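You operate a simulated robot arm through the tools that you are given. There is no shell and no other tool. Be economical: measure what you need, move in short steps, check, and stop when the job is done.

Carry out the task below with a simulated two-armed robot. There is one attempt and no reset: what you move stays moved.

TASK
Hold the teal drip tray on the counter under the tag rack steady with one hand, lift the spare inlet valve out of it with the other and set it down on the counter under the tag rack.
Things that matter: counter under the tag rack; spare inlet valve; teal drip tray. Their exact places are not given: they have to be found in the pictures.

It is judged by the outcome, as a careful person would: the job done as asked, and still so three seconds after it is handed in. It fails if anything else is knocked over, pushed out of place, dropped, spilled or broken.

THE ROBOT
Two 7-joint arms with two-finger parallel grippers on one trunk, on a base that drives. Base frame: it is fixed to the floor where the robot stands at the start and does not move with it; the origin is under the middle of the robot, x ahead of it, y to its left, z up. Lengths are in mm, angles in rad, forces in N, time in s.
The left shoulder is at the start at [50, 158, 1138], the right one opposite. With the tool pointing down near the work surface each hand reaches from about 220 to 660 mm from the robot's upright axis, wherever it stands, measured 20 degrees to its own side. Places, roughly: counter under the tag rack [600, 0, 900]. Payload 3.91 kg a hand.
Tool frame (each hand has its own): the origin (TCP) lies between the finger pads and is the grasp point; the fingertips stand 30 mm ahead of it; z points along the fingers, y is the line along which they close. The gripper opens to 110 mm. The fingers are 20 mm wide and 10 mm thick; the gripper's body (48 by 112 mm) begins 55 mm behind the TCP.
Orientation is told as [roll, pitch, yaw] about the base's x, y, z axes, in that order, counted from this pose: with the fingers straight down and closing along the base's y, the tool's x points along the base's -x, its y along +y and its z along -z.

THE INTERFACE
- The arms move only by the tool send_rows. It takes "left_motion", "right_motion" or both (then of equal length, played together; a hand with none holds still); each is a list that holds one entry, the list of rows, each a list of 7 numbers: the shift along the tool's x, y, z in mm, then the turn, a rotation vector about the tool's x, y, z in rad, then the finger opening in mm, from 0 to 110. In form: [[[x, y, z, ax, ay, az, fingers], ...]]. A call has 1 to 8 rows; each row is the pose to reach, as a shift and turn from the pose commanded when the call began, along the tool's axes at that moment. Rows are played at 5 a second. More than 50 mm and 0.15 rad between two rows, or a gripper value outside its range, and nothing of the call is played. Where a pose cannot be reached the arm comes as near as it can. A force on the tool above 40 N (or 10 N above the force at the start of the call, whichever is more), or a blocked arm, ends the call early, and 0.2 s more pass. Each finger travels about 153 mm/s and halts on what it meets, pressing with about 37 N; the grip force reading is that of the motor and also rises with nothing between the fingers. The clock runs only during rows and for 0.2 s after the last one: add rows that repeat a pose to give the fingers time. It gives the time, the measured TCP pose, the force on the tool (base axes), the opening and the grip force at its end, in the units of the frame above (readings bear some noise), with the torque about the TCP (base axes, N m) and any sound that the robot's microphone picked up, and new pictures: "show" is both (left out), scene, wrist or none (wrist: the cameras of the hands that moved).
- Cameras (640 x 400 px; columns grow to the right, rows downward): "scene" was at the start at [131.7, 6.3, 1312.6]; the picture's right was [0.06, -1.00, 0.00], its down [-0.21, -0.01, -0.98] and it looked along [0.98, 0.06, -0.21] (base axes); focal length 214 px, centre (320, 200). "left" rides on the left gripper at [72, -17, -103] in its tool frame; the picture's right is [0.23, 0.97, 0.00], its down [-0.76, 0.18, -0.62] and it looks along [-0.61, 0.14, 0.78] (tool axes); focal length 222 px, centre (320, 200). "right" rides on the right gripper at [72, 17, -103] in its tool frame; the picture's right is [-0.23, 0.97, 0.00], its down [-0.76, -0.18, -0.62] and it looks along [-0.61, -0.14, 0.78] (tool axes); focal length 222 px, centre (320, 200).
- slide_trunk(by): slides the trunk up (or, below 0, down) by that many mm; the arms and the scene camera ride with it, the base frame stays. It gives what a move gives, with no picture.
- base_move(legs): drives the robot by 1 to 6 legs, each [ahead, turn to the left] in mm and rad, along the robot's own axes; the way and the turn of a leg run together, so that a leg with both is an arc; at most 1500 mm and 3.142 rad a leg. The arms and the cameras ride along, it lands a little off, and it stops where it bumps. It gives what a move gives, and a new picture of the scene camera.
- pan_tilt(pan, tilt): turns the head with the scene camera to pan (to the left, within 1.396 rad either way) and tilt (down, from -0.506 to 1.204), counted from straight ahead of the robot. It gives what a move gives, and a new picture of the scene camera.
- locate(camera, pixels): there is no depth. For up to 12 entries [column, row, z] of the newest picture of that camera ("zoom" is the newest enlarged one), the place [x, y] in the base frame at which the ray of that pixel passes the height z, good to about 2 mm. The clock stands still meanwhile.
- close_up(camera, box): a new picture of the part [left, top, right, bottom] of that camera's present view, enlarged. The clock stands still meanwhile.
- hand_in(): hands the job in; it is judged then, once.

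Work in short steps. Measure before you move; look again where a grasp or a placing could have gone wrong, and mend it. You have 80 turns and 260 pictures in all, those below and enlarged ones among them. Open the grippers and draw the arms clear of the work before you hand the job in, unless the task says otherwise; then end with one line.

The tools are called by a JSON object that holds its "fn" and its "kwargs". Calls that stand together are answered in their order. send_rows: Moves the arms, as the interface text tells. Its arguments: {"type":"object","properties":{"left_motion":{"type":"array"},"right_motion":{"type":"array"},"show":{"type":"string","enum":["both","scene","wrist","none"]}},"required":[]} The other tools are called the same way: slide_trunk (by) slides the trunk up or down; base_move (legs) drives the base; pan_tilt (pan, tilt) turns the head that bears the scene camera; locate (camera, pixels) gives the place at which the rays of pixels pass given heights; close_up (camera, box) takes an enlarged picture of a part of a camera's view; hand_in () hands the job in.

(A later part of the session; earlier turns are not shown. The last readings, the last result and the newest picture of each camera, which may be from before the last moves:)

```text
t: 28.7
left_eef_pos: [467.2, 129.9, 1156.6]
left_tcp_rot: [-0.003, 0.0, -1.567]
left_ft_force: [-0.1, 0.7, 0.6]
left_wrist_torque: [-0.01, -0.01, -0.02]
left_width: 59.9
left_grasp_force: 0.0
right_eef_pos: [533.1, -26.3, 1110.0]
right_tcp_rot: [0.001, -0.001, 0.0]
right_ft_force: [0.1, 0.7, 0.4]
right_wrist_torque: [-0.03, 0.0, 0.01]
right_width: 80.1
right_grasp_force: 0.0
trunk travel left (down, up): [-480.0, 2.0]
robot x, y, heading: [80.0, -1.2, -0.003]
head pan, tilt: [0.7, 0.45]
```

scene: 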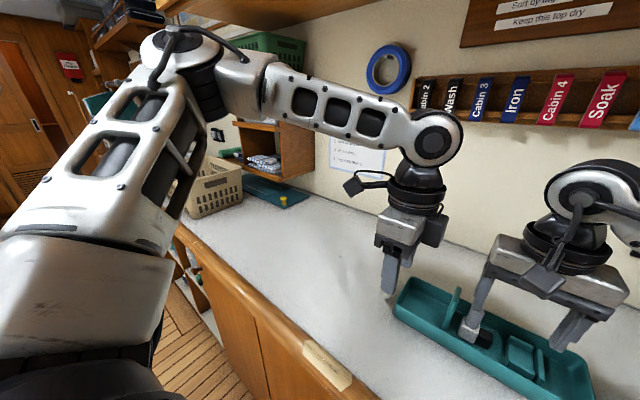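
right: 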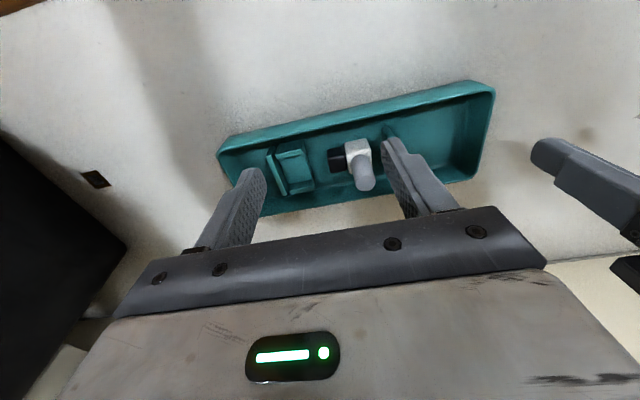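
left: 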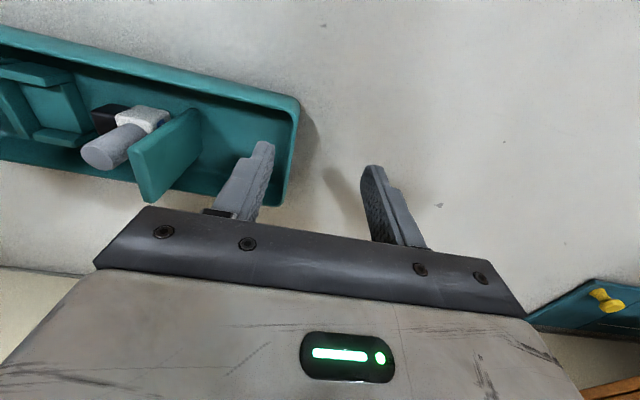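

The left reaches yaw -1.57 freely but the elbow stays high. Before choosing, I probe the right hand's reach toward above the valve (600, 7, 1080), watching its elbow by the bin.

{"fn": "send_rows", "kwargs": {"right_motion": [[[-15, 8, 5, 0, 0, 0, 80], [-30, 16, 10, 0, 0, 0, 80], [-45, 24, 20, 0, 0, 0, 80], [-60, 34, 30, 0, 0, 0, 80], [-67, 34, 30, 0, 0, 0, 80], [-67, 34, 30, 0, 0, 0, 80]]], "show": "wrist"}}

{"fn": "pan_tilt", "kwargs": {"pan": -0.7, "tilt": 0.45}}

```text
t: 30.1
left_eef_pos: [466.0, 131.0, 1156.9]
left_tcp_rot: [-0.001, 0.0, -1.568]
left_ft_force: [0.6, -0.7, -0.3]
left_wrist_torque: [-0.01, -0.01, 0.0]
left_width: 59.9
left_grasp_force: 0.1
right_eef_pos: [599.1, 5.9, 1080.9]
right_tcp_rot: [0.001, 0.001, 0.0]
right_ft_force: [-0.2, 0.1, -0.4]
right_wrist_torque: [0.0, -0.01, -0.01]
right_width: 80.2
right_grasp_force: 0.0
trunk travel left (down, up): [-480.0, 2.0]
robot x, y, heading: [79.2, -0.1, 0.003]
head pan, tilt: [0.7, 0.45]
```

right: 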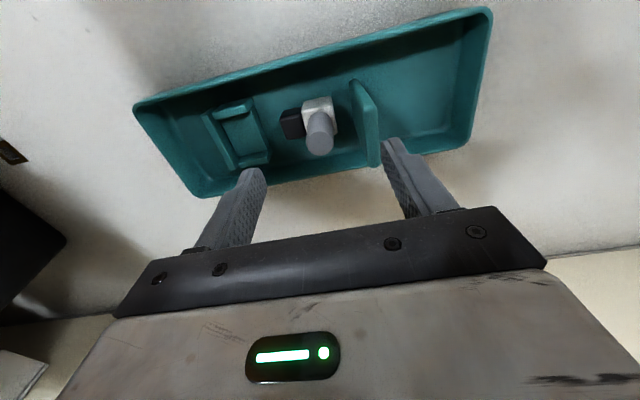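

```text
t: 31.7
left_eef_pos: [467.5, 128.7, 1156.8]
left_tcp_rot: [-0.002, -0.001, -1.567]
left_ft_force: [0.3, 0.4, -0.4]
left_wrist_torque: [0.05, 0.02, -0.01]
left_width: 60.1
left_grasp_force: 0.1
right_eef_pos: [598.2, 6.7, 1081.2]
right_tcp_rot: [0.002, -0.001, 0.0]
right_ft_force: [-0.5, 0.2, -0.3]
right_wrist_torque: [-0.02, -0.01, 0.02]
right_width: 80.2
right_grasp_force: 0.1
trunk travel left (down, up): [-480.0, 2.0]
robot x, y, heading: [80.4, -2.1, 0.004]
head pan, tilt: [-0.7, 0.45]
```

scene: 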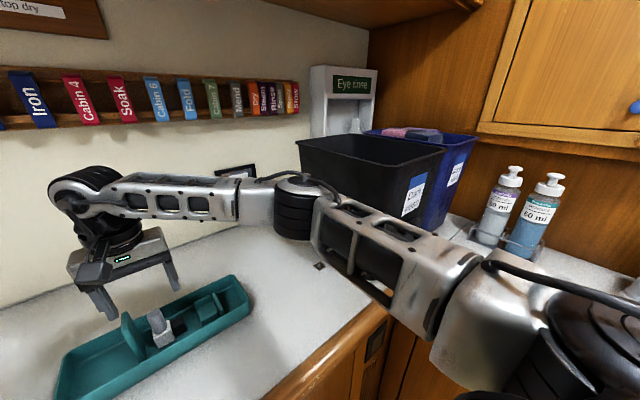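

The right hand reaches above the valve easily. For the left, I return it to zero yaw and take it low and outward (about (420, 250, 1040)) so its elbow comes down before going forward.

{"fn": "send_rows", "kwargs": {"left_motion": [[[15, -6, 0, 0, 0, -0.148, 60], [30, -12, 10, 0, 0, -0.296, 60], [45, -18, 20, 0, 0, -0.444, 60], [60, -24, 40, 0, 0, -0.592, 60], [75, -30, 60, 0, 0, -0.74, 60], [90, -36, 80, 0, 0, -0.888, 60], [105, -42, 100, 0, 0, -1.036, 60], [120, -47, 120, 0, 0, -1.184, 60]]], "show": "none"}}

{"fn": "send_rows", "kwargs": {"left_motion": [[[0, 0, 0, 0, 0, -0.13, 60], [0, 0, 0, 0, 0, -0.26, 60], [0, 0, 0, 0, 0, -0.385, 60], [0, 0, 0, 0, 0, -0.385, 60]]], "show": "none"}}

{"fn": "pan_tilt", "kwargs": {"pan": 0.6, "tilt": 0.5}}

```text
t: 33.5
left_eef_pos: [418.1, 250.8, 1035.6]
left_tcp_rot: [0.001, 0.002, -0.383]
left_ft_force: [0.1, 0.1, 0.1]
left_wrist_torque: [-0.02, 0.04, -0.02]
left_width: 59.8
left_grasp_force: 0.0
right_eef_pos: [598.8, 7.6, 1081.4]
right_tcp_rot: [0.001, 0.001, 0.001]
right_ft_force: [0.0, 0.4, -0.2]
right_wrist_torque: [0.0, -0.01, -0.02]
right_width: 80.3
right_grasp_force: 0.0
trunk travel left (down, up): [-480.0, 2.0]
robot x, y, heading: [80.1, -1.7, -0.002]
head pan, tilt: [-0.7, 0.45]
```

```text
t: 34.5
left_eef_pos: [419.0, 249.6, 1036.3]
left_tcp_rot: [-0.002, 0.001, 0.005]
left_ft_force: [-1.4, -0.7, -1.3]
left_wrist_torque: [-0.02, 0.01, -0.05]
left_width: 60.0
left_grasp_force: 0.1
right_eef_pos: [599.3, 7.1, 1081.5]
right_tcp_rot: [0.001, -0.001, 0.0]
right_ft_force: [-0.1, -0.3, -0.6]
right_wrist_torque: [0.0, 0.01, -0.02]
right_width: 80.3
right_grasp_force: 0.1
trunk travel left (down, up): [-480.0, 2.0]
robot x, y, heading: [80.4, -1.5, -0.005]
head pan, tilt: [-0.7, 0.45]
```

```text
t: 35.9
left_eef_pos: [417.9, 251.3, 1036.4]
left_tcp_rot: [-0.001, 0.002, 0.001]
left_ft_force: [-0.5, 0.8, 0.5]
left_wrist_torque: [-0.01, -0.04, 0.0]
left_width: 60.1
left_grasp_force: 0.0
right_eef_pos: [599.8, 6.3, 1082.8]
right_tcp_rot: [0.003, 0.001, 0.001]
right_ft_force: [0.4, 0.0, 0.7]
right_wrist_torque: [0.02, 0.01, 0.01]
right_width: 80.2
right_grasp_force: 0.0
trunk travel left (down, up): [-480.0, 2.0]
robot x, y, heading: [80.8, -0.8, 0.005]
head pan, tilt: [0.6, 0.499]
```

scene: 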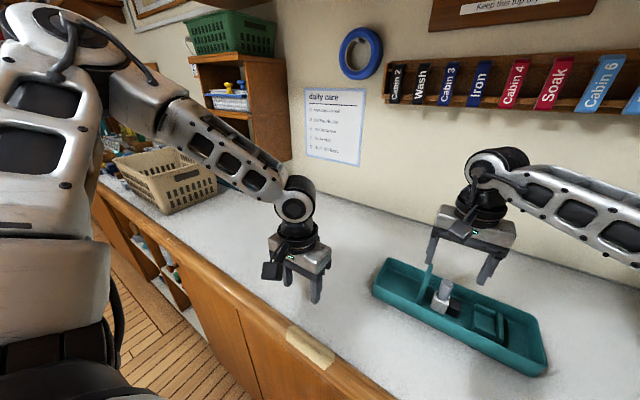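

I try forward at y = 250 first and then inward to y ≈ 143, at z ≈ 1036 (tips above the rim).

{"fn": "send_rows", "kwargs": {"left_motion": [[[-36, 0, 0, 0, 0, 0, 60], [-72, 0, 0, 0, 0, 0, 60], [-108, 0, 0, 0, 0, 0, 60], [-142, 0, 0, 0, 0, 0, 60], [-142, -35, 0, 0, 0, 0, 60], [-142, -70, 0, 0, 0, 0, 60], [-142, -107, 0, 0, 0, 0, 60], [-142, -107, 0, 0, 0, 0, 60]]], "show": "scene"}}

```text
t: 37.7
left_eef_pos: [542.9, 163.4, 1045.3]
left_tcp_rot: [-0.001, 0.001, 0.001]
left_ft_force: [-0.5, -0.5, -0.3]
left_wrist_torque: [0.02, 0.01, -0.06]
left_width: 60.0
left_grasp_force: 0.0
left hand out of reach, approached as far as the arm can: row 7, 8
right_eef_pos: [598.8, 6.7, 1081.8]
right_tcp_rot: [0.001, 0.0, 0.0]
right_ft_force: [0.7, 0.1, -0.4]
right_wrist_torque: [-0.02, 0.0, 0.02]
right_width: 80.0
right_grasp_force: 0.1
trunk travel left (down, up): [-480.0, 2.0]
robot x, y, heading: [80.9, 0.4, -0.002]
head pan, tilt: [0.6, 0.499]
```

scene: 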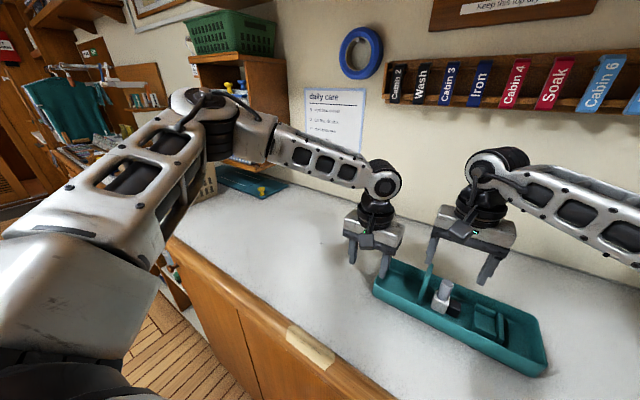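

Only ~35 mm short. Lowering the trunk moves the shoulder nearer hand height (better reach), and a small forward pitch of the left hand gives the rest. First I raise both hands 140 mm, then slide the trunk down 130 mm.

{"fn": "send_rows", "kwargs": {"left_motion": [[[10, 10, -40, 0, 0, 0, 60], [20, 20, -80, 0, 0, 0, 60], [30, 20, -120, 0, 0, 0, 60], [30, 20, -140, 0, 0, 0, 60], [30, 20, -140, 0, 0, 0, 60]]], "right_motion": [[[10, -10, -40, 0, 0, 0, 80], [20, -20, -80, 0, 0, 0, 80], [30, -30, -120, 0, 0, 0, 80], [40, -30, -140, 0, 0, 0, 80], [40, -30, -140, 0, 0, 0, 80]]], "show": "none"}}

```text
t: 38.9
left_eef_pos: [516.8, 184.1, 1183.7]
left_tcp_rot: [-0.002, 0.002, 0.001]
left_ft_force: [0.0, -0.5, 0.9]
left_wrist_torque: [0.02, -0.05, -0.02]
left_width: 60.1
left_grasp_force: 0.0
right_eef_pos: [559.7, -25.4, 1220.9]
right_tcp_rot: [0.002, 0.001, 0.0]
right_ft_force: [-0.2, 0.2, 0.1]
right_wrist_torque: [-0.01, -0.04, 0.02]
right_width: 80.0
right_grasp_force: 0.1
trunk travel left (down, up): [-480.0, 2.0]
robot x, y, heading: [77.2, -1.2, -0.002]
head pan, tilt: [0.6, 0.499]
```

Both hands are high enough, so I slide the trunk down and then move the left hand to (555, 143, 1035) with a 0.28 rad forward pitch.

{"fn": "slide_trunk", "kwargs": {"by": -130}}

{"fn": "send_rows", "kwargs": {"left_motion": [[[-8, -6, 0, 0, -0.07, 0, 60], [-16, -14, 3, 0, -0.14, 0, 60], [-24, -24, 6, 0, -0.21, 0, 60], [-32, -34, 10, 0, -0.28, 0, 60], [-38, -41, 15, 0, -0.28, 0, 60], [-38, -41, 18, 0, -0.28, 0, 60], [-38, -41, 18, 0, -0.28, 0, 60]]]}}

```text
t: 40.5
left_eef_pos: [516.5, 184.0, 1054.0]
left_tcp_rot: [-0.001, 0.002, 0.001]
left_ft_force: [-0.4, 0.8, 0.3]
left_wrist_torque: [-0.03, -0.02, 0.04]
left_width: 60.2
left_grasp_force: 0.0
right_eef_pos: [559.1, -24.7, 1090.5]
right_tcp_rot: [0.002, -0.001, 0.0]
right_ft_force: [-0.2, 0.4, 0.3]
right_wrist_torque: [-0.02, 0.0, -0.02]
right_width: 79.9
right_grasp_force: 0.1
trunk travel left (down, up): [-350.0, 132.0]
robot x, y, heading: [79.0, -0.5, -0.0]
head pan, tilt: [0.6, 0.499]
```

```text
t: 42.1
left_eef_pos: [556.1, 142.8, 1034.8]
left_tcp_rot: [0.001, -0.281, 0.002]
left_ft_force: [-1.5, -0.1, 0.1]
left_wrist_torque: [0.02, 0.01, -0.01]
left_width: 60.2
left_grasp_force: 0.0
right_eef_pos: [559.9, -24.7, 1090.3]
right_tcp_rot: [0.002, -0.001, 0.0]
right_ft_force: [1.0, 0.2, 0.2]
right_wrist_torque: [0.02, -0.01, 0.03]
right_width: 80.0
right_grasp_force: 0.0
trunk travel left (down, up): [-350.0, 132.0]
robot x, y, heading: [79.8, -4.0, 0.003]
head pan, tilt: [0.6, 0.499]
```

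scene: 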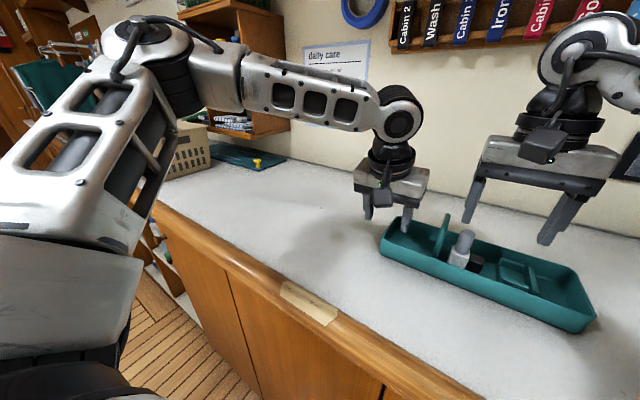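
left: 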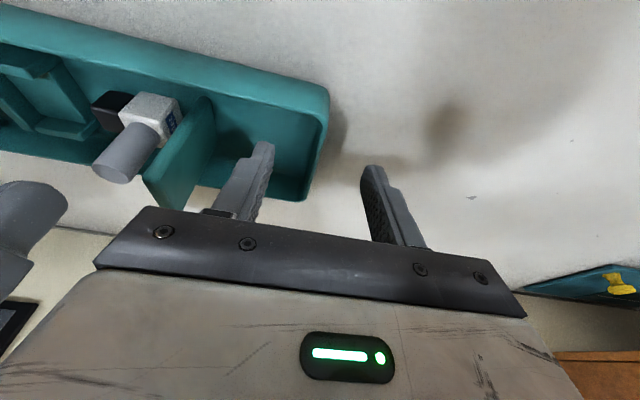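

Reached exactly. I measure the left end wall before descending.

{"fn": "close_up", "kwargs": {"camera": "left", "box": [180, 60, 400, 220]}}

{"fn": "locate", "kwargs": {"camera": "left", "pixels": [[329, 92, 980], [321, 92, 980], [320, 140, 980], [326, 140, 980], [307, 200, 980], [300, 197, 980]]}}

```text
2.50 times, centred on (290, 140) of left
```

zoom: 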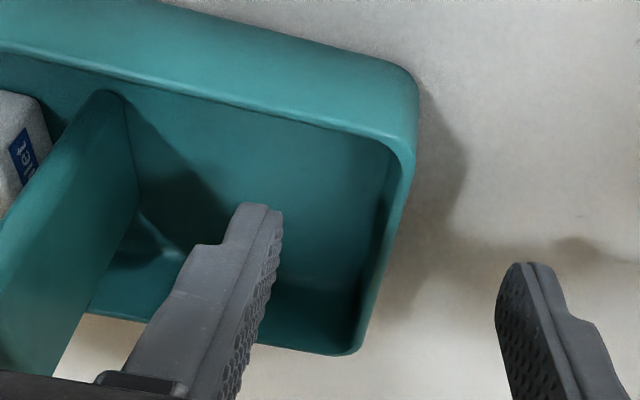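

```text
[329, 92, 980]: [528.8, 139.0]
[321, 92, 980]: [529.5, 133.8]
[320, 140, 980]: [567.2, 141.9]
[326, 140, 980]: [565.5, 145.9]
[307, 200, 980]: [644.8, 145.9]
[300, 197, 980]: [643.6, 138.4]
```

The wall is at y ≈ 141–146, matching the hand's centre. I shift 16 mm forward to clear the corner and descend partly with the fingers straddling the wall.

{"fn": "send_rows", "kwargs": {"left_motion": [[[-8, 0, 2.2, 0, 0, 0, 50], [-15.4, 0, 4.4, 0, 0, 0, 50], [-12.6, 0, 14, 0, 0, 0, 50], [-9.9, 0, 23.6, 0, 0, 0, 50], [-9.9, 0, 23.6, 0, 0, 0, 50]]], "show": "wrist"}}

```text
t: 43.3
left_eef_pos: [571.8, 142.2, 1015.3]
left_tcp_rot: [0.001, -0.277, -0.001]
left_ft_force: [0.7, 0.8, -0.5]
left_wrist_torque: [-0.01, 0.05, 0.0]
left_width: 49.9
left_grasp_force: 0.0
right_eef_pos: [559.2, -25.6, 1089.9]
right_tcp_rot: [0.001, -0.001, -0.001]
right_ft_force: [0.2, -0.4, 1.4]
right_wrist_torque: [0.02, 0.01, 0.0]
right_width: 80.1
right_grasp_force: 0.1
trunk travel left (down, up): [-350.0, 132.0]
robot x, y, heading: [83.9, -1.0, -0.002]
head pan, tilt: [0.6, 0.499]
```

left: 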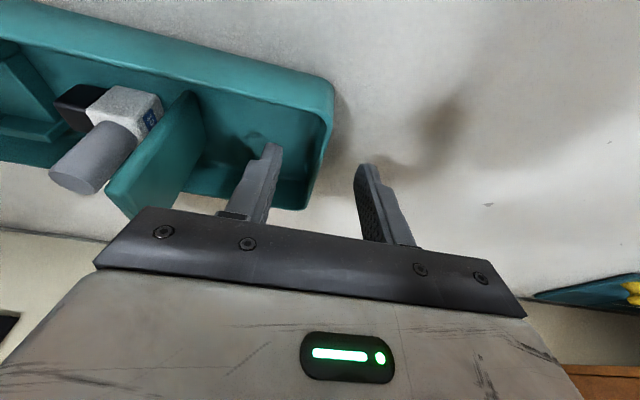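

The wall lies between the fingers. I descend 26 mm more and narrow the fingers.

{"fn": "send_rows", "kwargs": {"left_motion": [[[2.8, 0, 9.6, 0, 0, 0, 50], [5.5, 0, 19.2, 0, 0, 0, 40], [7.2, 0, 25, 0, 0, 0, 30], [7.2, 0, 25, 0, 0, 0, 22], [7.2, 0, 25, 0, 0, 0, 22]]], "show": "wrist"}}

{"fn": "close_up", "kwargs": {"camera": "left", "box": [200, 80, 420, 220]}}

```text
t: 44.5
left_eef_pos: [570.6, 144.2, 989.4]
left_tcp_rot: [0.001, -0.278, 0.001]
left_ft_force: [-0.6, 0.6, -0.2]
left_wrist_torque: [0.02, 0.01, -0.01]
left_width: 22.1
left_grasp_force: 0.0
right_eef_pos: [560.4, -25.7, 1090.7]
right_tcp_rot: [0.001, 0.0, 0.0]
right_ft_force: [0.1, -0.1, -0.2]
right_wrist_torque: [0.02, 0.02, 0.02]
right_width: 80.1
right_grasp_force: 0.2
trunk travel left (down, up): [-350.0, 132.0]
robot x, y, heading: [78.2, -0.1, -0.001]
head pan, tilt: [0.6, 0.499]
```

left: 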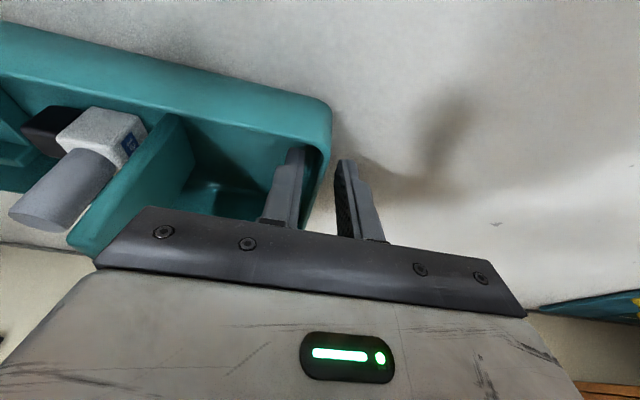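

```text
2.86 times, centred on (310, 150) of left
```

zoom: 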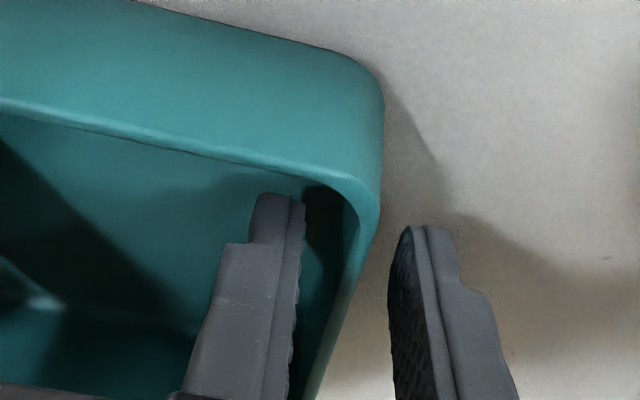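

The wall is straddled with roughly equal gaps. I close the left fingers on it.

{"fn": "send_rows", "kwargs": {"left_motion": [[[0, 0, 0, 0, 0, 0, 16], [0, 0, 0, 0, 0, 0, 10], [0, 0, 0, 0, 0, 0, 5], [0, 0, 0, 0, 0, 0, 0], [0, 0, 0, 0, 0, 0, 0]]], "show": "wrist"}}

{"fn": "pan_tilt", "kwargs": {"pan": 0, "tilt": 0.75}}

```text
t: 45.7
left_eef_pos: [569.9, 143.4, 991.0]
left_tcp_rot: [0.0, -0.28, 0.001]
left_ft_force: [0.5, -0.1, 0.2]
left_wrist_torque: [0.0, 0.01, -0.01]
left_width: 3.5
left_grasp_force: 36.8
right_eef_pos: [560.0, -24.5, 1090.8]
right_tcp_rot: [0.002, 0.0, -0.001]
right_ft_force: [0.4, -0.1, 0.1]
right_wrist_torque: [0.0, 0.01, 0.02]
right_width: 80.0
right_grasp_force: 0.2
trunk travel left (down, up): [-350.0, 132.0]
robot x, y, heading: [80.1, 1.2, -0.001]
head pan, tilt: [0.6, 0.499]
```

left: 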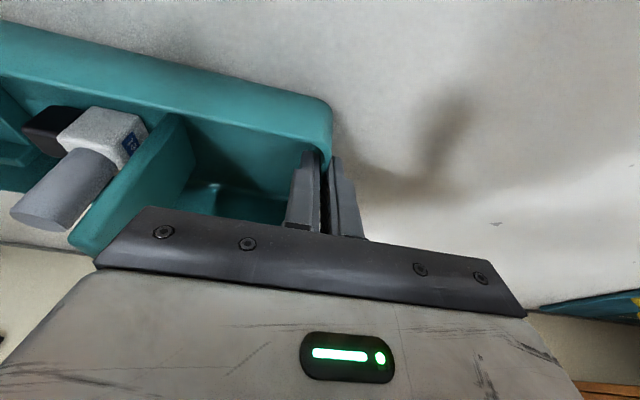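

```text
t: 46.7
left_eef_pos: [569.6, 142.8, 989.8]
left_tcp_rot: [0.001, -0.28, 0.002]
left_ft_force: [1.4, 0.3, 1.0]
left_wrist_torque: [-0.01, 0.0, -0.07]
left_width: 3.7
left_grasp_force: 36.8
right_eef_pos: [560.0, -24.9, 1090.3]
right_tcp_rot: [0.002, 0.0, 0.0]
right_ft_force: [0.3, 0.9, 0.5]
right_wrist_torque: [-0.01, -0.01, 0.0]
right_width: 80.1
right_grasp_force: 0.1
trunk travel left (down, up): [-350.0, 132.0]
robot x, y, heading: [81.9, -0.4, 0.001]
head pan, tilt: [0.0, 0.75]
```

scene: 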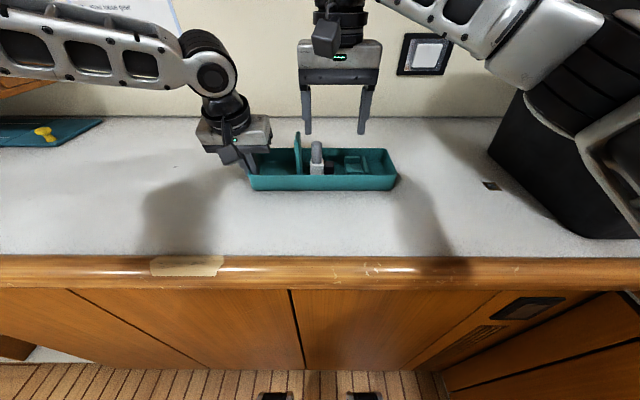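

The tray is held (3.6 mm wall, 37 N). I remeasure the stem and divider in the right wrist camera.

{"fn": "send_rows", "kwargs": {"right_motion": [[[0, 0, 0, 0, 0, 0, 60], [0, 0, 0, 0, 0, 0, 60]]], "show": "wrist"}}

{"fn": "close_up", "kwargs": {"camera": "right", "box": [220, 60, 460, 210]}}

```text
t: 47.3
left_eef_pos: [569.3, 143.3, 989.4]
left_tcp_rot: [-0.001, -0.279, 0.003]
left_ft_force: [0.3, -0.7, 0.7]
left_wrist_torque: [0.0, -0.02, -0.03]
left_width: 3.6
left_grasp_force: 37.5
right_eef_pos: [561.3, -25.0, 1090.5]
right_tcp_rot: [0.001, 0.0, 0.001]
right_ft_force: [0.5, 1.2, 0.0]
right_wrist_torque: [-0.02, -0.02, 0.02]
right_width: 59.8
right_grasp_force: 0.0
trunk travel left (down, up): [-350.0, 132.0]
robot x, y, heading: [80.6, 0.5, -0.004]
head pan, tilt: [0.0, 0.75]
```

right: 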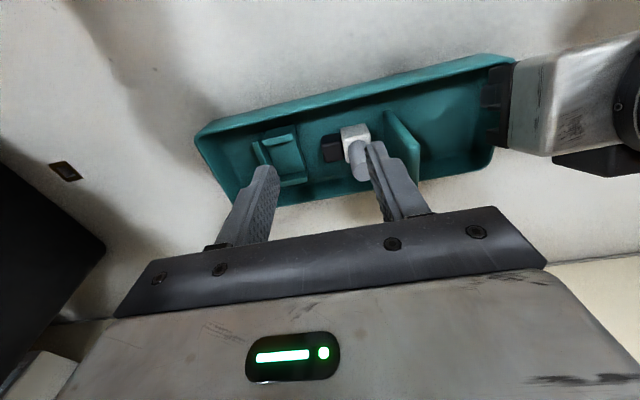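

```text
2.67 times, centred on (340, 135) of right
```

zoom: 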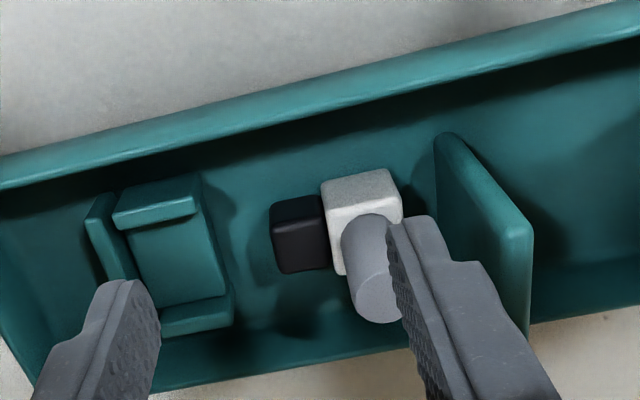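

I move the right hand over the stem at (600, 7, 1075), fingers at 38 mm, and look.

{"fn": "send_rows", "kwargs": {"right_motion": [[[-12, 12, 3, 0, 0, 0, 50], [-24, 24, 7, 0, 0, 0, 40], [-39, 32, 12, 0, 0, 0, 38], [-39, 32, 15, 0, 0, 0, 38], [-39, 32, 15, 0, 0, 0, 38]]]}}

{"fn": "close_up", "kwargs": {"camera": "right", "box": [220, 60, 460, 210]}}

{"fn": "close_up", "kwargs": {"camera": "scene", "box": [230, 90, 410, 200]}}

```text
t: 48.5
left_eef_pos: [570.5, 143.4, 990.6]
left_tcp_rot: [0.001, -0.279, 0.002]
left_ft_force: [0.0, -0.3, 0.2]
left_wrist_torque: [-0.02, 0.05, -0.06]
left_width: 3.5
left_grasp_force: 36.5
right_eef_pos: [601.0, 6.8, 1075.3]
right_tcp_rot: [0.001, 0.002, -0.001]
right_ft_force: [0.3, 0.0, 0.4]
right_wrist_torque: [0.04, -0.01, -0.01]
right_width: 38.3
right_grasp_force: 0.0
trunk travel left (down, up): [-350.0, 132.0]
robot x, y, heading: [78.5, 0.6, 0.002]
head pan, tilt: [0.0, 0.75]
```

scene: 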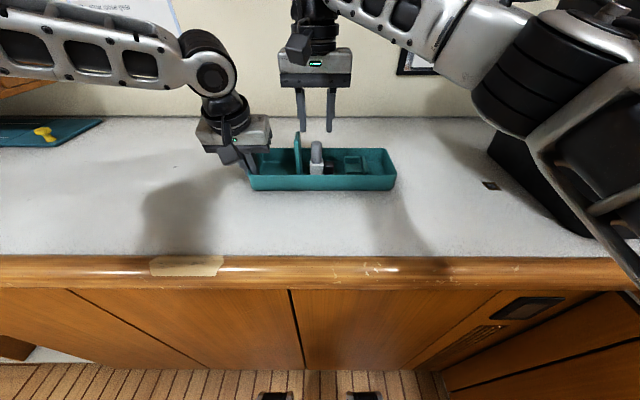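
right: 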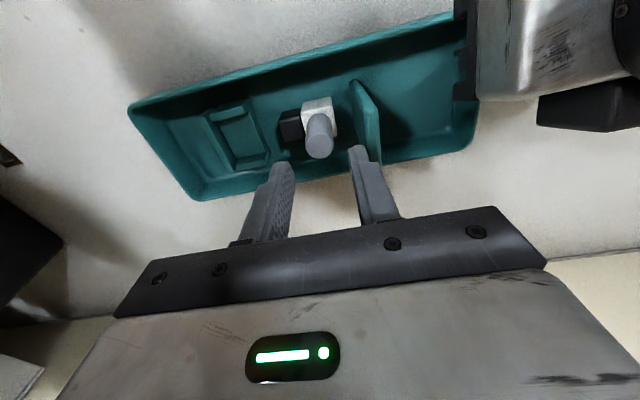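

```text
2.67 times, centred on (340, 135) of right
```

zoom: 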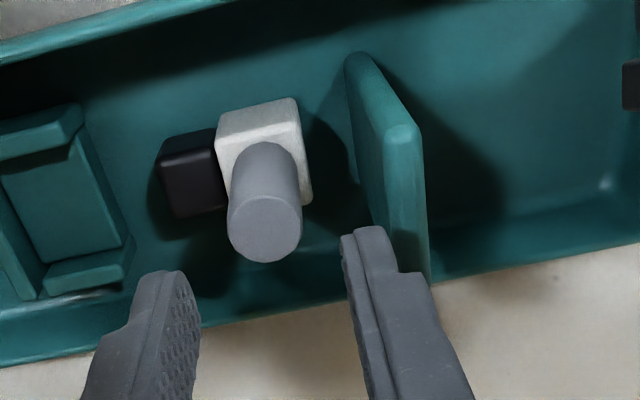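

```text
3.56 times, centred on (320, 145) of scene
```

zoom: 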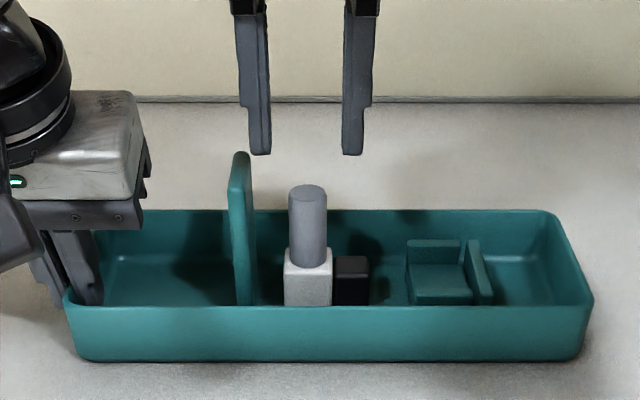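

{"fn": "locate", "kwargs": {"camera": "right", "pixels": [[319.3, 146, 1020], [306, 144, 1018], [333, 146, 1018], [363.5, 108, 1030], [377, 108, 1030], [352.5, 83, 1030]]}}

```text
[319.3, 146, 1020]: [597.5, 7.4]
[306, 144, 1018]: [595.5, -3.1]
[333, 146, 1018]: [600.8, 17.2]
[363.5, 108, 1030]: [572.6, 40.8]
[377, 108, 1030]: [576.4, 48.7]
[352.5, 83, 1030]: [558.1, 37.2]
```

Stem centre (598, 7) lies between the fingers; the left finger's outer face (y ≈ 36) clears the divider (41). I descend in steps to z ≈ 1006.

{"fn": "send_rows", "kwargs": {"right_motion": [[[3, 0, 15, 0, 0, 0, 38], [3, 0, 30, 0, 0, 0, 38], [3, 0, 45, 0, 0, 0, 38], [3, 0, 58, 0, 0, 0, 38], [3, 0, 68, 0, 0, 0, 38], [3, 0, 68, 0, 0, 0, 38]]]}}

{"fn": "close_up", "kwargs": {"camera": "scene", "box": [230, 90, 410, 200]}}

```text
t: 49.4
left_eef_pos: [568.8, 143.1, 990.5]
left_tcp_rot: [0.001, -0.28, 0.003]
left_ft_force: [-2.2, 1.7, 6.9]
left_wrist_torque: [-0.02, 0.56, 0.0]
left_width: 3.4
left_grasp_force: 36.8
right_eef_pos: [597.1, 8.5, 1038.9]
right_tcp_rot: [0.018, -0.015, 0.003]
right_ft_force: [-2.0, -3.4, 6.4]
right_wrist_torque: [0.24, 0.1, 0.11]
right_width: 36.4
right_grasp_force: 0.1
trunk travel left (down, up): [-350.0, 132.0]
robot x, y, heading: [79.2, 4.3, -0.0]
head pan, tilt: [0.0, 0.75]
stopped in row 4 (right hand): the force on the tool passed its limit at 50 N (the readings are from after the stop); the commanded pose is now the measured one
```

scene: 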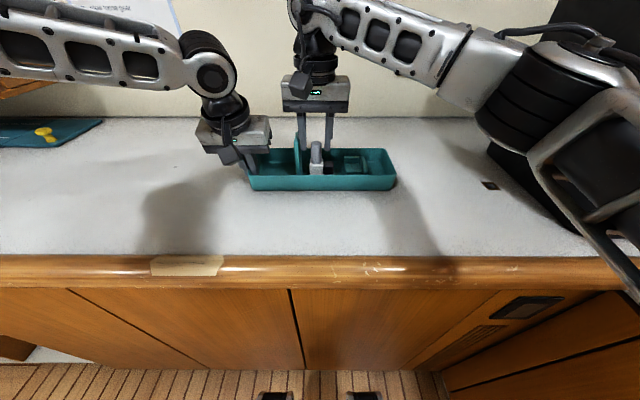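
right: 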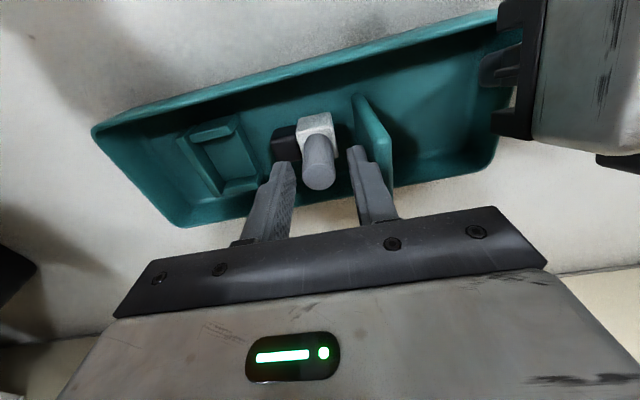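

```text
3.56 times, centred on (320, 145) of scene
```

zoom: 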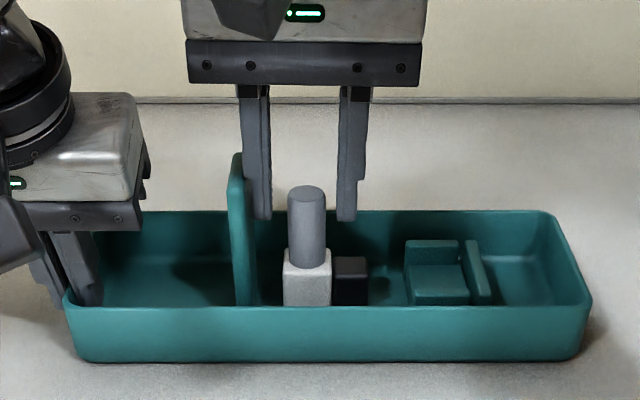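

The wider upper part of the left finger touched the divider's top (width pushed to 36.4). I lift 30 mm, straighten the hand, and narrow the fingers to 28 mm shifted slightly to -y.

{"fn": "send_rows", "kwargs": {"right_motion": [[[0, 0, -10, 0, 0, 0, 36], [0, 0, -30, 0.018, 0.015, -0.003, 32], [0, -3, -38, 0.018, 0.015, -0.003, 28], [0, -3, -38, 0.018, 0.015, -0.003, 28]]]}}

{"fn": "close_up", "kwargs": {"camera": "right", "box": [220, 60, 460, 210]}}

{"fn": "close_up", "kwargs": {"camera": "scene", "box": [230, 90, 410, 200]}}

```text
t: 50.4
left_eef_pos: [570.5, 143.9, 990.0]
left_tcp_rot: [0.0, -0.281, 0.003]
left_ft_force: [-3.2, 0.6, 17.3]
left_wrist_torque: [-0.02, 0.69, -0.04]
left_width: 3.7
left_grasp_force: 36.7
right_eef_pos: [595.7, 5.5, 1074.8]
right_tcp_rot: [-0.001, 0.002, 0.004]
right_ft_force: [-0.6, -0.2, -0.2]
right_wrist_torque: [0.0, -0.01, 0.0]
right_width: 28.1
right_grasp_force: 0.1
trunk travel left (down, up): [-350.0, 132.0]
robot x, y, heading: [75.9, -2.6, -0.006]
head pan, tilt: [0.0, 0.75]
```

scene: 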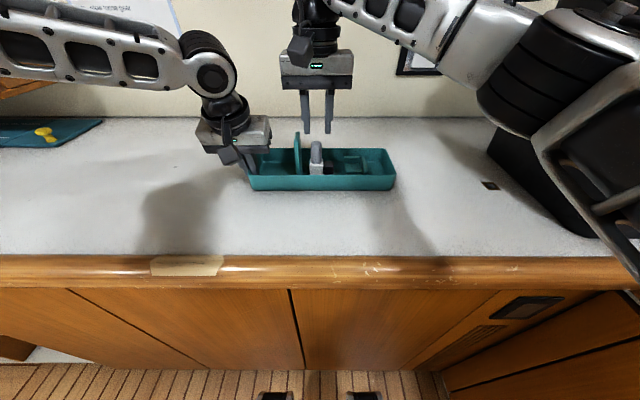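
right: 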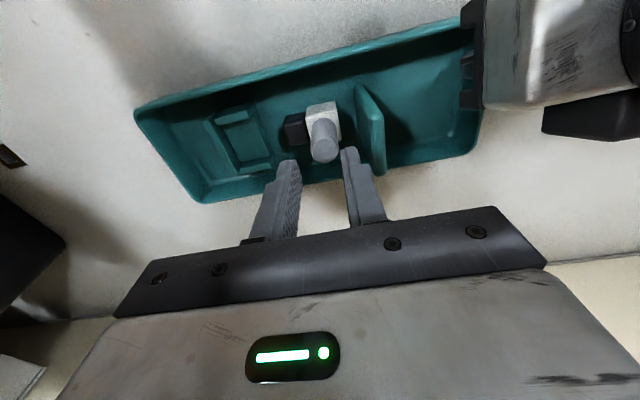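

```text
2.67 times, centred on (340, 135) of right
```

zoom: 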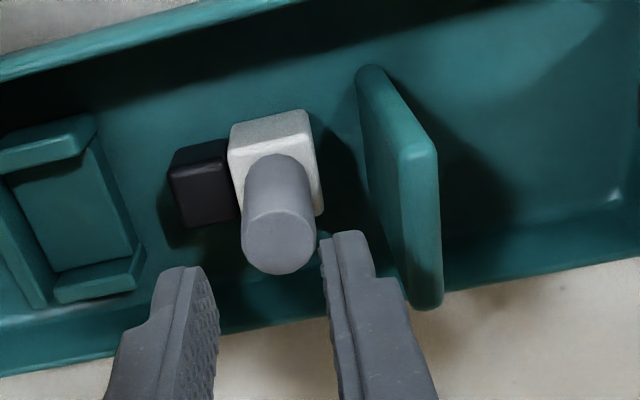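

```text
3.56 times, centred on (320, 145) of scene
```

zoom: 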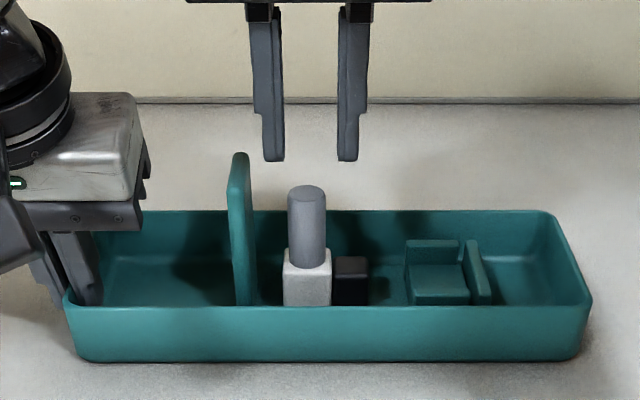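

{"fn": "locate", "kwargs": {"camera": "right", "pixels": [[324.2, 151, 1020], [311, 149, 1018], [338, 150, 1018], [370, 116, 1030], [384, 116, 1030]]}}

```text
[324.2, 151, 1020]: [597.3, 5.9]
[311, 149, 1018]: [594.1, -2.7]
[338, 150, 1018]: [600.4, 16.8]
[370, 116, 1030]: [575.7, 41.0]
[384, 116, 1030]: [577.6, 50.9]
```

Stem spans y -3…17; the pads stand at -8.5 and 19.5. I descend again, first to where contact occurred before and on to z ≈ 1006.

{"fn": "send_rows", "kwargs": {"right_motion": [[[-1, 0, 14, 0, 0, 0, 28], [-1, 0, 28, 0, 0, 0, 28], [-1, 0, 40, 0, 0, 0, 28], [-1, 0, 50, 0, 0, 0, 28], [-1, 0, 60, 0, 0, 0, 28], [-1, 0, 68, 0, 0, 0, 28], [-1, 0, 68, 0, 0, 0, 28]]], "show": "wrist"}}

{"fn": "close_up", "kwargs": {"camera": "scene", "box": [230, 90, 410, 200]}}

```text
t: 52.0
left_eef_pos: [569.1, 142.1, 989.6]
left_tcp_rot: [0.001, -0.282, 0.004]
left_ft_force: [5.9, -1.2, 18.7]
left_wrist_torque: [-0.07, 0.05, -0.05]
left_width: 3.5
left_grasp_force: 37.1
right_eef_pos: [596.0, 5.6, 1009.0]
right_tcp_rot: [0.0, 0.0, 0.003]
right_ft_force: [-0.1, -0.1, 12.1]
right_wrist_torque: [0.16, 0.04, 0.0]
right_width: 27.7
right_grasp_force: 0.0
trunk travel left (down, up): [-350.0, 132.0]
robot x, y, heading: [80.6, 1.2, -0.002]
head pan, tilt: [0.0, 0.75]
```

right: 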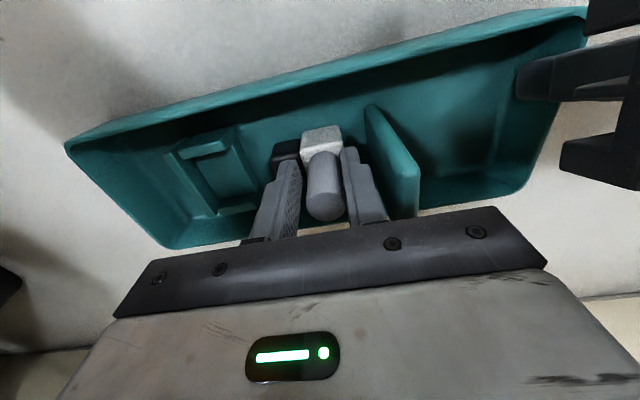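

```text
3.56 times, centred on (320, 145) of scene
```

zoom: 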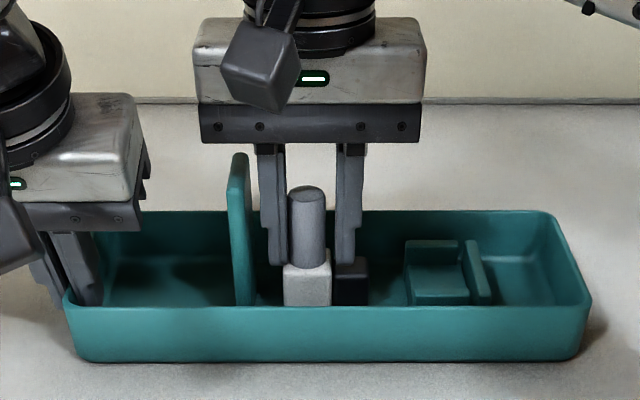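

The tips rest on the block's shoulder (12 N). I lift 3 mm and close on the stem.

{"fn": "send_rows", "kwargs": {"right_motion": [[[0, 0, -5, 0, 0, 0, 28], [0, 0.5, -5, 0, 0, 0, 22], [0, 0.5, -5, 0, 0, 0, 15], [0, 0.5, -5, 0, 0, 0, 10], [0, 0.5, -5, 0, 0, 0, 5], [0, 0.5, -5, 0, 0, 0, 5]]], "show": "wrist"}}

```text
t: 53.4
left_eef_pos: [569.5, 144.6, 989.7]
left_tcp_rot: [0.001, -0.281, 0.003]
left_ft_force: [1.7, 0.3, 21.4]
left_wrist_torque: [-0.02, -0.5, 0.0]
left_width: 3.6
left_grasp_force: 36.9
right_eef_pos: [597.3, 5.9, 1011.5]
right_tcp_rot: [-0.001, 0.001, 0.006]
right_ft_force: [0.3, 1.1, 0.4]
right_wrist_torque: [0.01, -0.03, 0.04]
right_width: 20.7
right_grasp_force: 36.9
trunk travel left (down, up): [-350.0, 132.0]
robot x, y, heading: [81.1, 2.3, 0.002]
head pan, tilt: [0.0, 0.75]
```

right: 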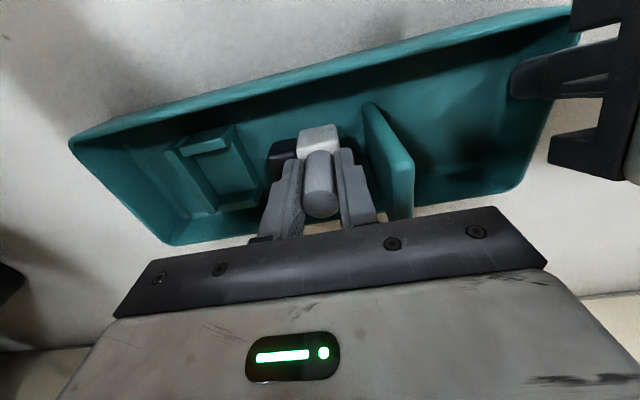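

The stem is gripped (20.7 mm, 37 N). I lift slowly 30 mm and check that the valve comes free.

{"fn": "send_rows", "kwargs": {"right_motion": [[[0, 0, -5, 0, 0, 0, 5], [0, 0, -12, 0, 0, 0, 5], [0, 0, -20, 0, 0, 0, 5], [0, 0, -30, 0, 0, 0, 5], [0, 0, -30, 0, 0, 0, 5]]]}}

{"fn": "close_up", "kwargs": {"camera": "scene", "box": [230, 90, 410, 200]}}

```text
t: 54.6
left_eef_pos: [569.4, 143.5, 990.4]
left_tcp_rot: [-0.001, -0.28, 0.001]
left_ft_force: [1.8, 0.2, 21.3]
left_wrist_torque: [-0.04, -0.33, 0.01]
left_width: 3.6
left_grasp_force: 37.0
right_eef_pos: [595.8, 4.1, 1042.6]
right_tcp_rot: [-0.003, 0.002, 0.005]
right_ft_force: [0.7, -0.1, -0.3]
right_wrist_torque: [-0.01, -0.02, 0.02]
right_width: 20.7
right_grasp_force: 36.4
trunk travel left (down, up): [-350.0, 132.0]
robot x, y, heading: [81.4, 1.0, -0.001]
head pan, tilt: [0.0, 0.75]
```

scene: 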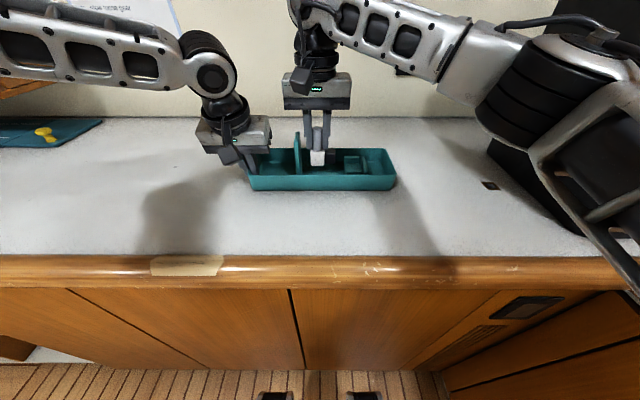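
right: 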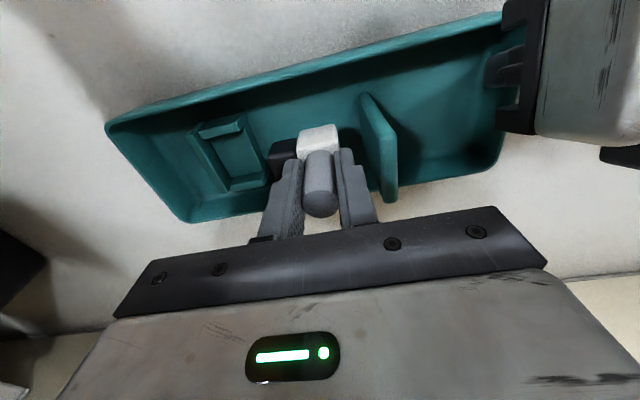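

```text
3.56 times, centred on (320, 145) of scene
```

zoom: 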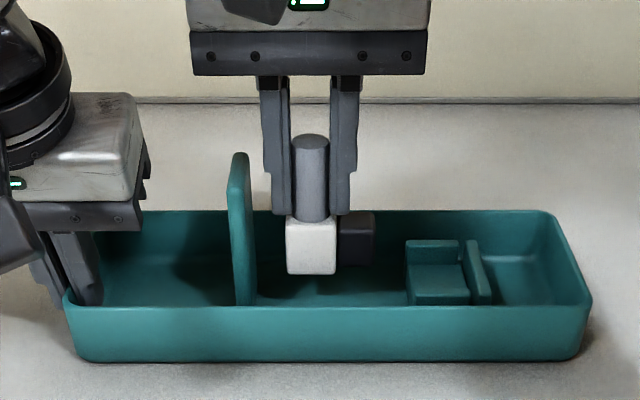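

The whole valve (black part included) is free and the tray stayed put. I lift to z ≈ 1105, then carry it toward the open counter in front of the tray, at about (468, -70).

{"fn": "send_rows", "kwargs": {"right_motion": [[[0, 0, -20, 0, 0, 0, 5], [0, 0, -40, 0, 0, 0, 5], [0, 0, -62, 0, 0, 0, 5], [25, -15, -62, 0, 0, 0, 5], [55, -30, -62, 0, 0, 0, 5], [85, -50, -62, 0, 0, 0, 5], [110, -65, -62, 0, 0, 0, 5], [127, -74, -62, 0, 0, 0, 5]]]}}

```text
t: 56.4
left_eef_pos: [569.3, 142.7, 990.7]
left_tcp_rot: [0.001, -0.279, 0.002]
left_ft_force: [1.5, -0.1, 20.5]
left_wrist_torque: [-0.02, -0.29, 0.0]
left_width: 3.5
left_grasp_force: 37.2
right_eef_pos: [469.2, -68.6, 1104.5]
right_tcp_rot: [-0.001, 0.002, 0.002]
right_ft_force: [-0.1, 0.1, -0.6]
right_wrist_torque: [-0.01, 0.0, 0.05]
right_width: 20.8
right_grasp_force: 37.0
trunk travel left (down, up): [-350.0, 132.0]
robot x, y, heading: [78.4, 3.3, 0.001]
head pan, tilt: [0.0, 0.75]
```

scene: 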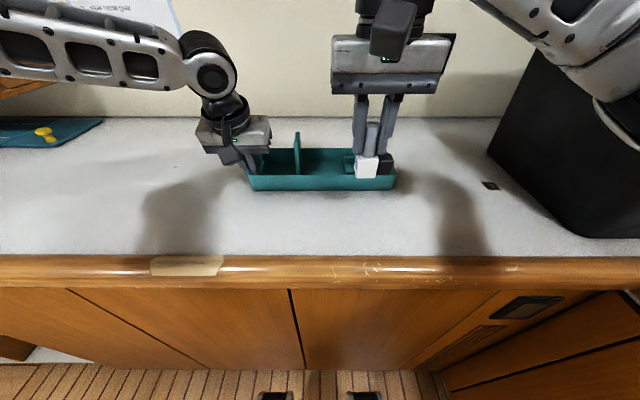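
right: 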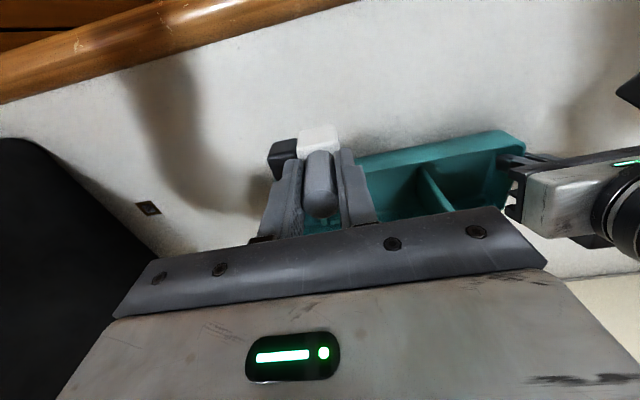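

Clear counter is below. I lower quickly to z ≈ 1020, then by small steps to find contact near z ≈ 1006.

{"fn": "send_rows", "kwargs": {"right_motion": [[[0, 0, 25, 0, 0, 0, 5], [0, 0, 50, 0, 0, 0, 5], [0, 0, 72, 0, 0, 0, 5], [0, 0, 84, 0, 0, 0, 5], [0, 0, 90, 0, 0, 0, 5], [0, 0, 93, 0, 0, 0, 5], [0, 0, 93, 0, 0, 0, 5]]]}}

{"fn": "close_up", "kwargs": {"camera": "scene", "box": [290, 110, 450, 210]}}

```text
t: 58.0
left_eef_pos: [568.7, 144.0, 990.3]
left_tcp_rot: [0.002, -0.279, 0.003]
left_ft_force: [1.0, 0.5, 20.4]
left_wrist_torque: [-0.03, -0.21, 0.02]
left_width: 3.7
left_grasp_force: 36.4
right_eef_pos: [468.7, -69.4, 1010.8]
right_tcp_rot: [-0.003, 0.002, 0.006]
right_ft_force: [-0.5, -0.1, -1.4]
right_wrist_torque: [0.02, -0.01, 0.04]
right_width: 20.8
right_grasp_force: 37.0
trunk travel left (down, up): [-350.0, 132.0]
robot x, y, heading: [72.7, -3.9, -0.002]
head pan, tilt: [0.0, 0.75]
```

scene: 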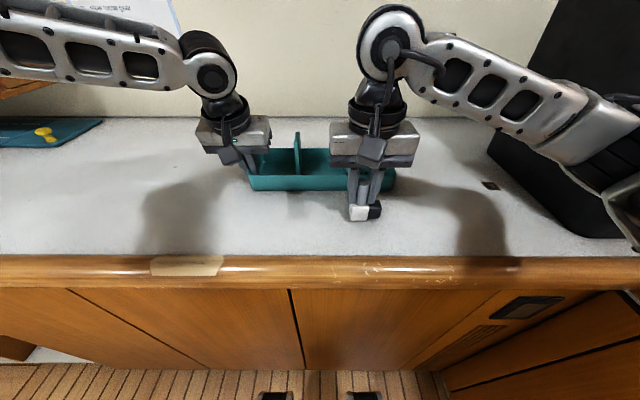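
right: 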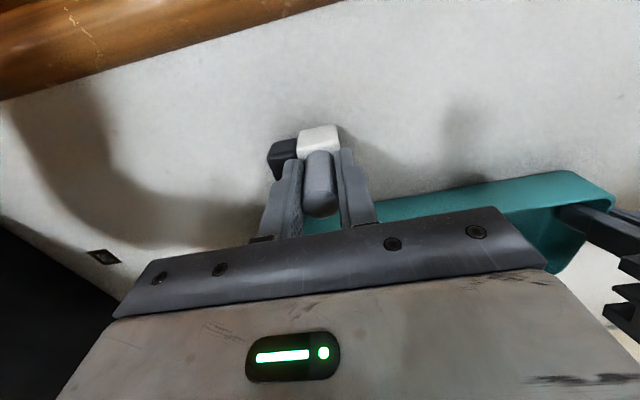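

```text
4.00 times, centred on (370, 160) of scene
```

zoom: 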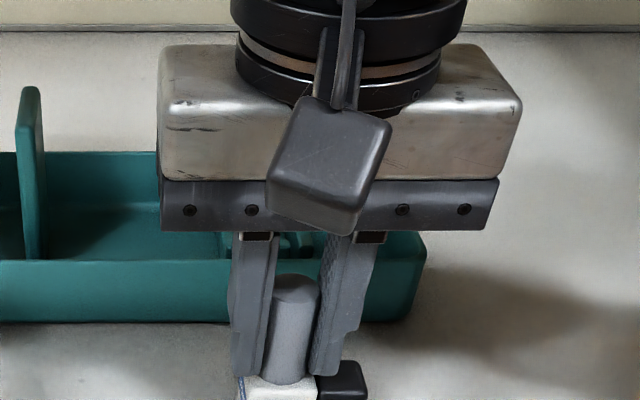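

No contact yet at z ≈ 1010.8. I go down in 1.5 mm steps.

{"fn": "send_rows", "kwargs": {"right_motion": [[[0, 0, 1.5, 0, 0, 0, 5], [0, 0, 3, 0, 0, 0, 5], [0, 0, 4, 0, 0, 0, 5], [0, 0, 5, 0, 0, 0, 5], [0, 0, 5, 0, 0, 0, 5]]], "show": "none"}}

```text
t: 59.2
left_eef_pos: [569.4, 143.8, 990.1]
left_tcp_rot: [0.001, -0.279, 0.001]
left_ft_force: [0.5, 0.1, 21.3]
left_wrist_torque: [-0.07, -0.15, 0.0]
left_width: 3.3
left_grasp_force: 37.3
right_eef_pos: [469.8, -68.7, 1006.9]
right_tcp_rot: [-0.002, 0.002, 0.003]
right_ft_force: [-0.2, 0.7, -1.4]
right_wrist_torque: [0.04, -0.01, 0.0]
right_width: 20.8
right_grasp_force: 37.7
trunk travel left (down, up): [-350.0, 132.0]
robot x, y, heading: [80.2, 1.2, -0.002]
head pan, tilt: [0.0, 0.75]
```

Still only the valve's weight shows. I continue down slowly up to 6 mm more.

{"fn": "send_rows", "kwargs": {"right_motion": [[[0, 0, 1.5, 0, 0, 0, 5], [0, 0, 2.5, 0, 0, 0, 5], [0, 0, 3.5, 0, 0, 0, 5], [0, 0, 3.5, 0, 0, 0, 5]]], "show": "none"}}

{"fn": "close_up", "kwargs": {"camera": "scene", "box": [320, 160, 420, 240]}}

```text
t: 60.2
left_eef_pos: [569.3, 143.0, 989.7]
left_tcp_rot: [0.003, -0.279, 0.002]
left_ft_force: [4.9, -2.3, 11.5]
left_wrist_torque: [-0.07, -0.34, 0.1]
left_width: 3.6
left_grasp_force: 37.0
right_eef_pos: [470.0, -68.6, 1005.5]
right_tcp_rot: [0.003, -0.003, 0.003]
right_ft_force: [-1.6, -2.0, 31.4]
right_wrist_torque: [-0.11, 0.08, 0.04]
right_width: 20.8
right_grasp_force: 37.0
trunk travel left (down, up): [-350.0, 132.0]
robot x, y, heading: [83.1, -0.2, -0.001]
head pan, tilt: [0.0, 0.75]
```

```text
5.00 times, centred on (370, 200) of scene
```

zoom: 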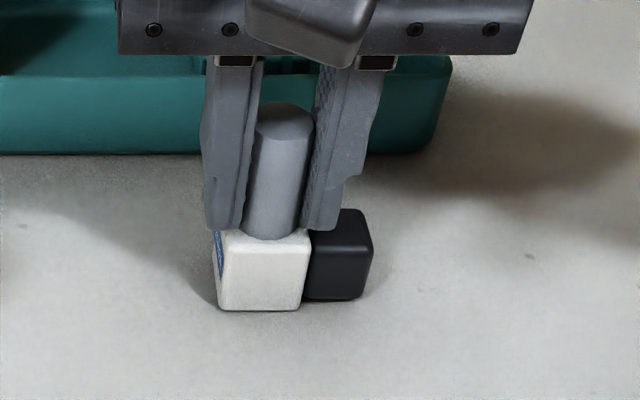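

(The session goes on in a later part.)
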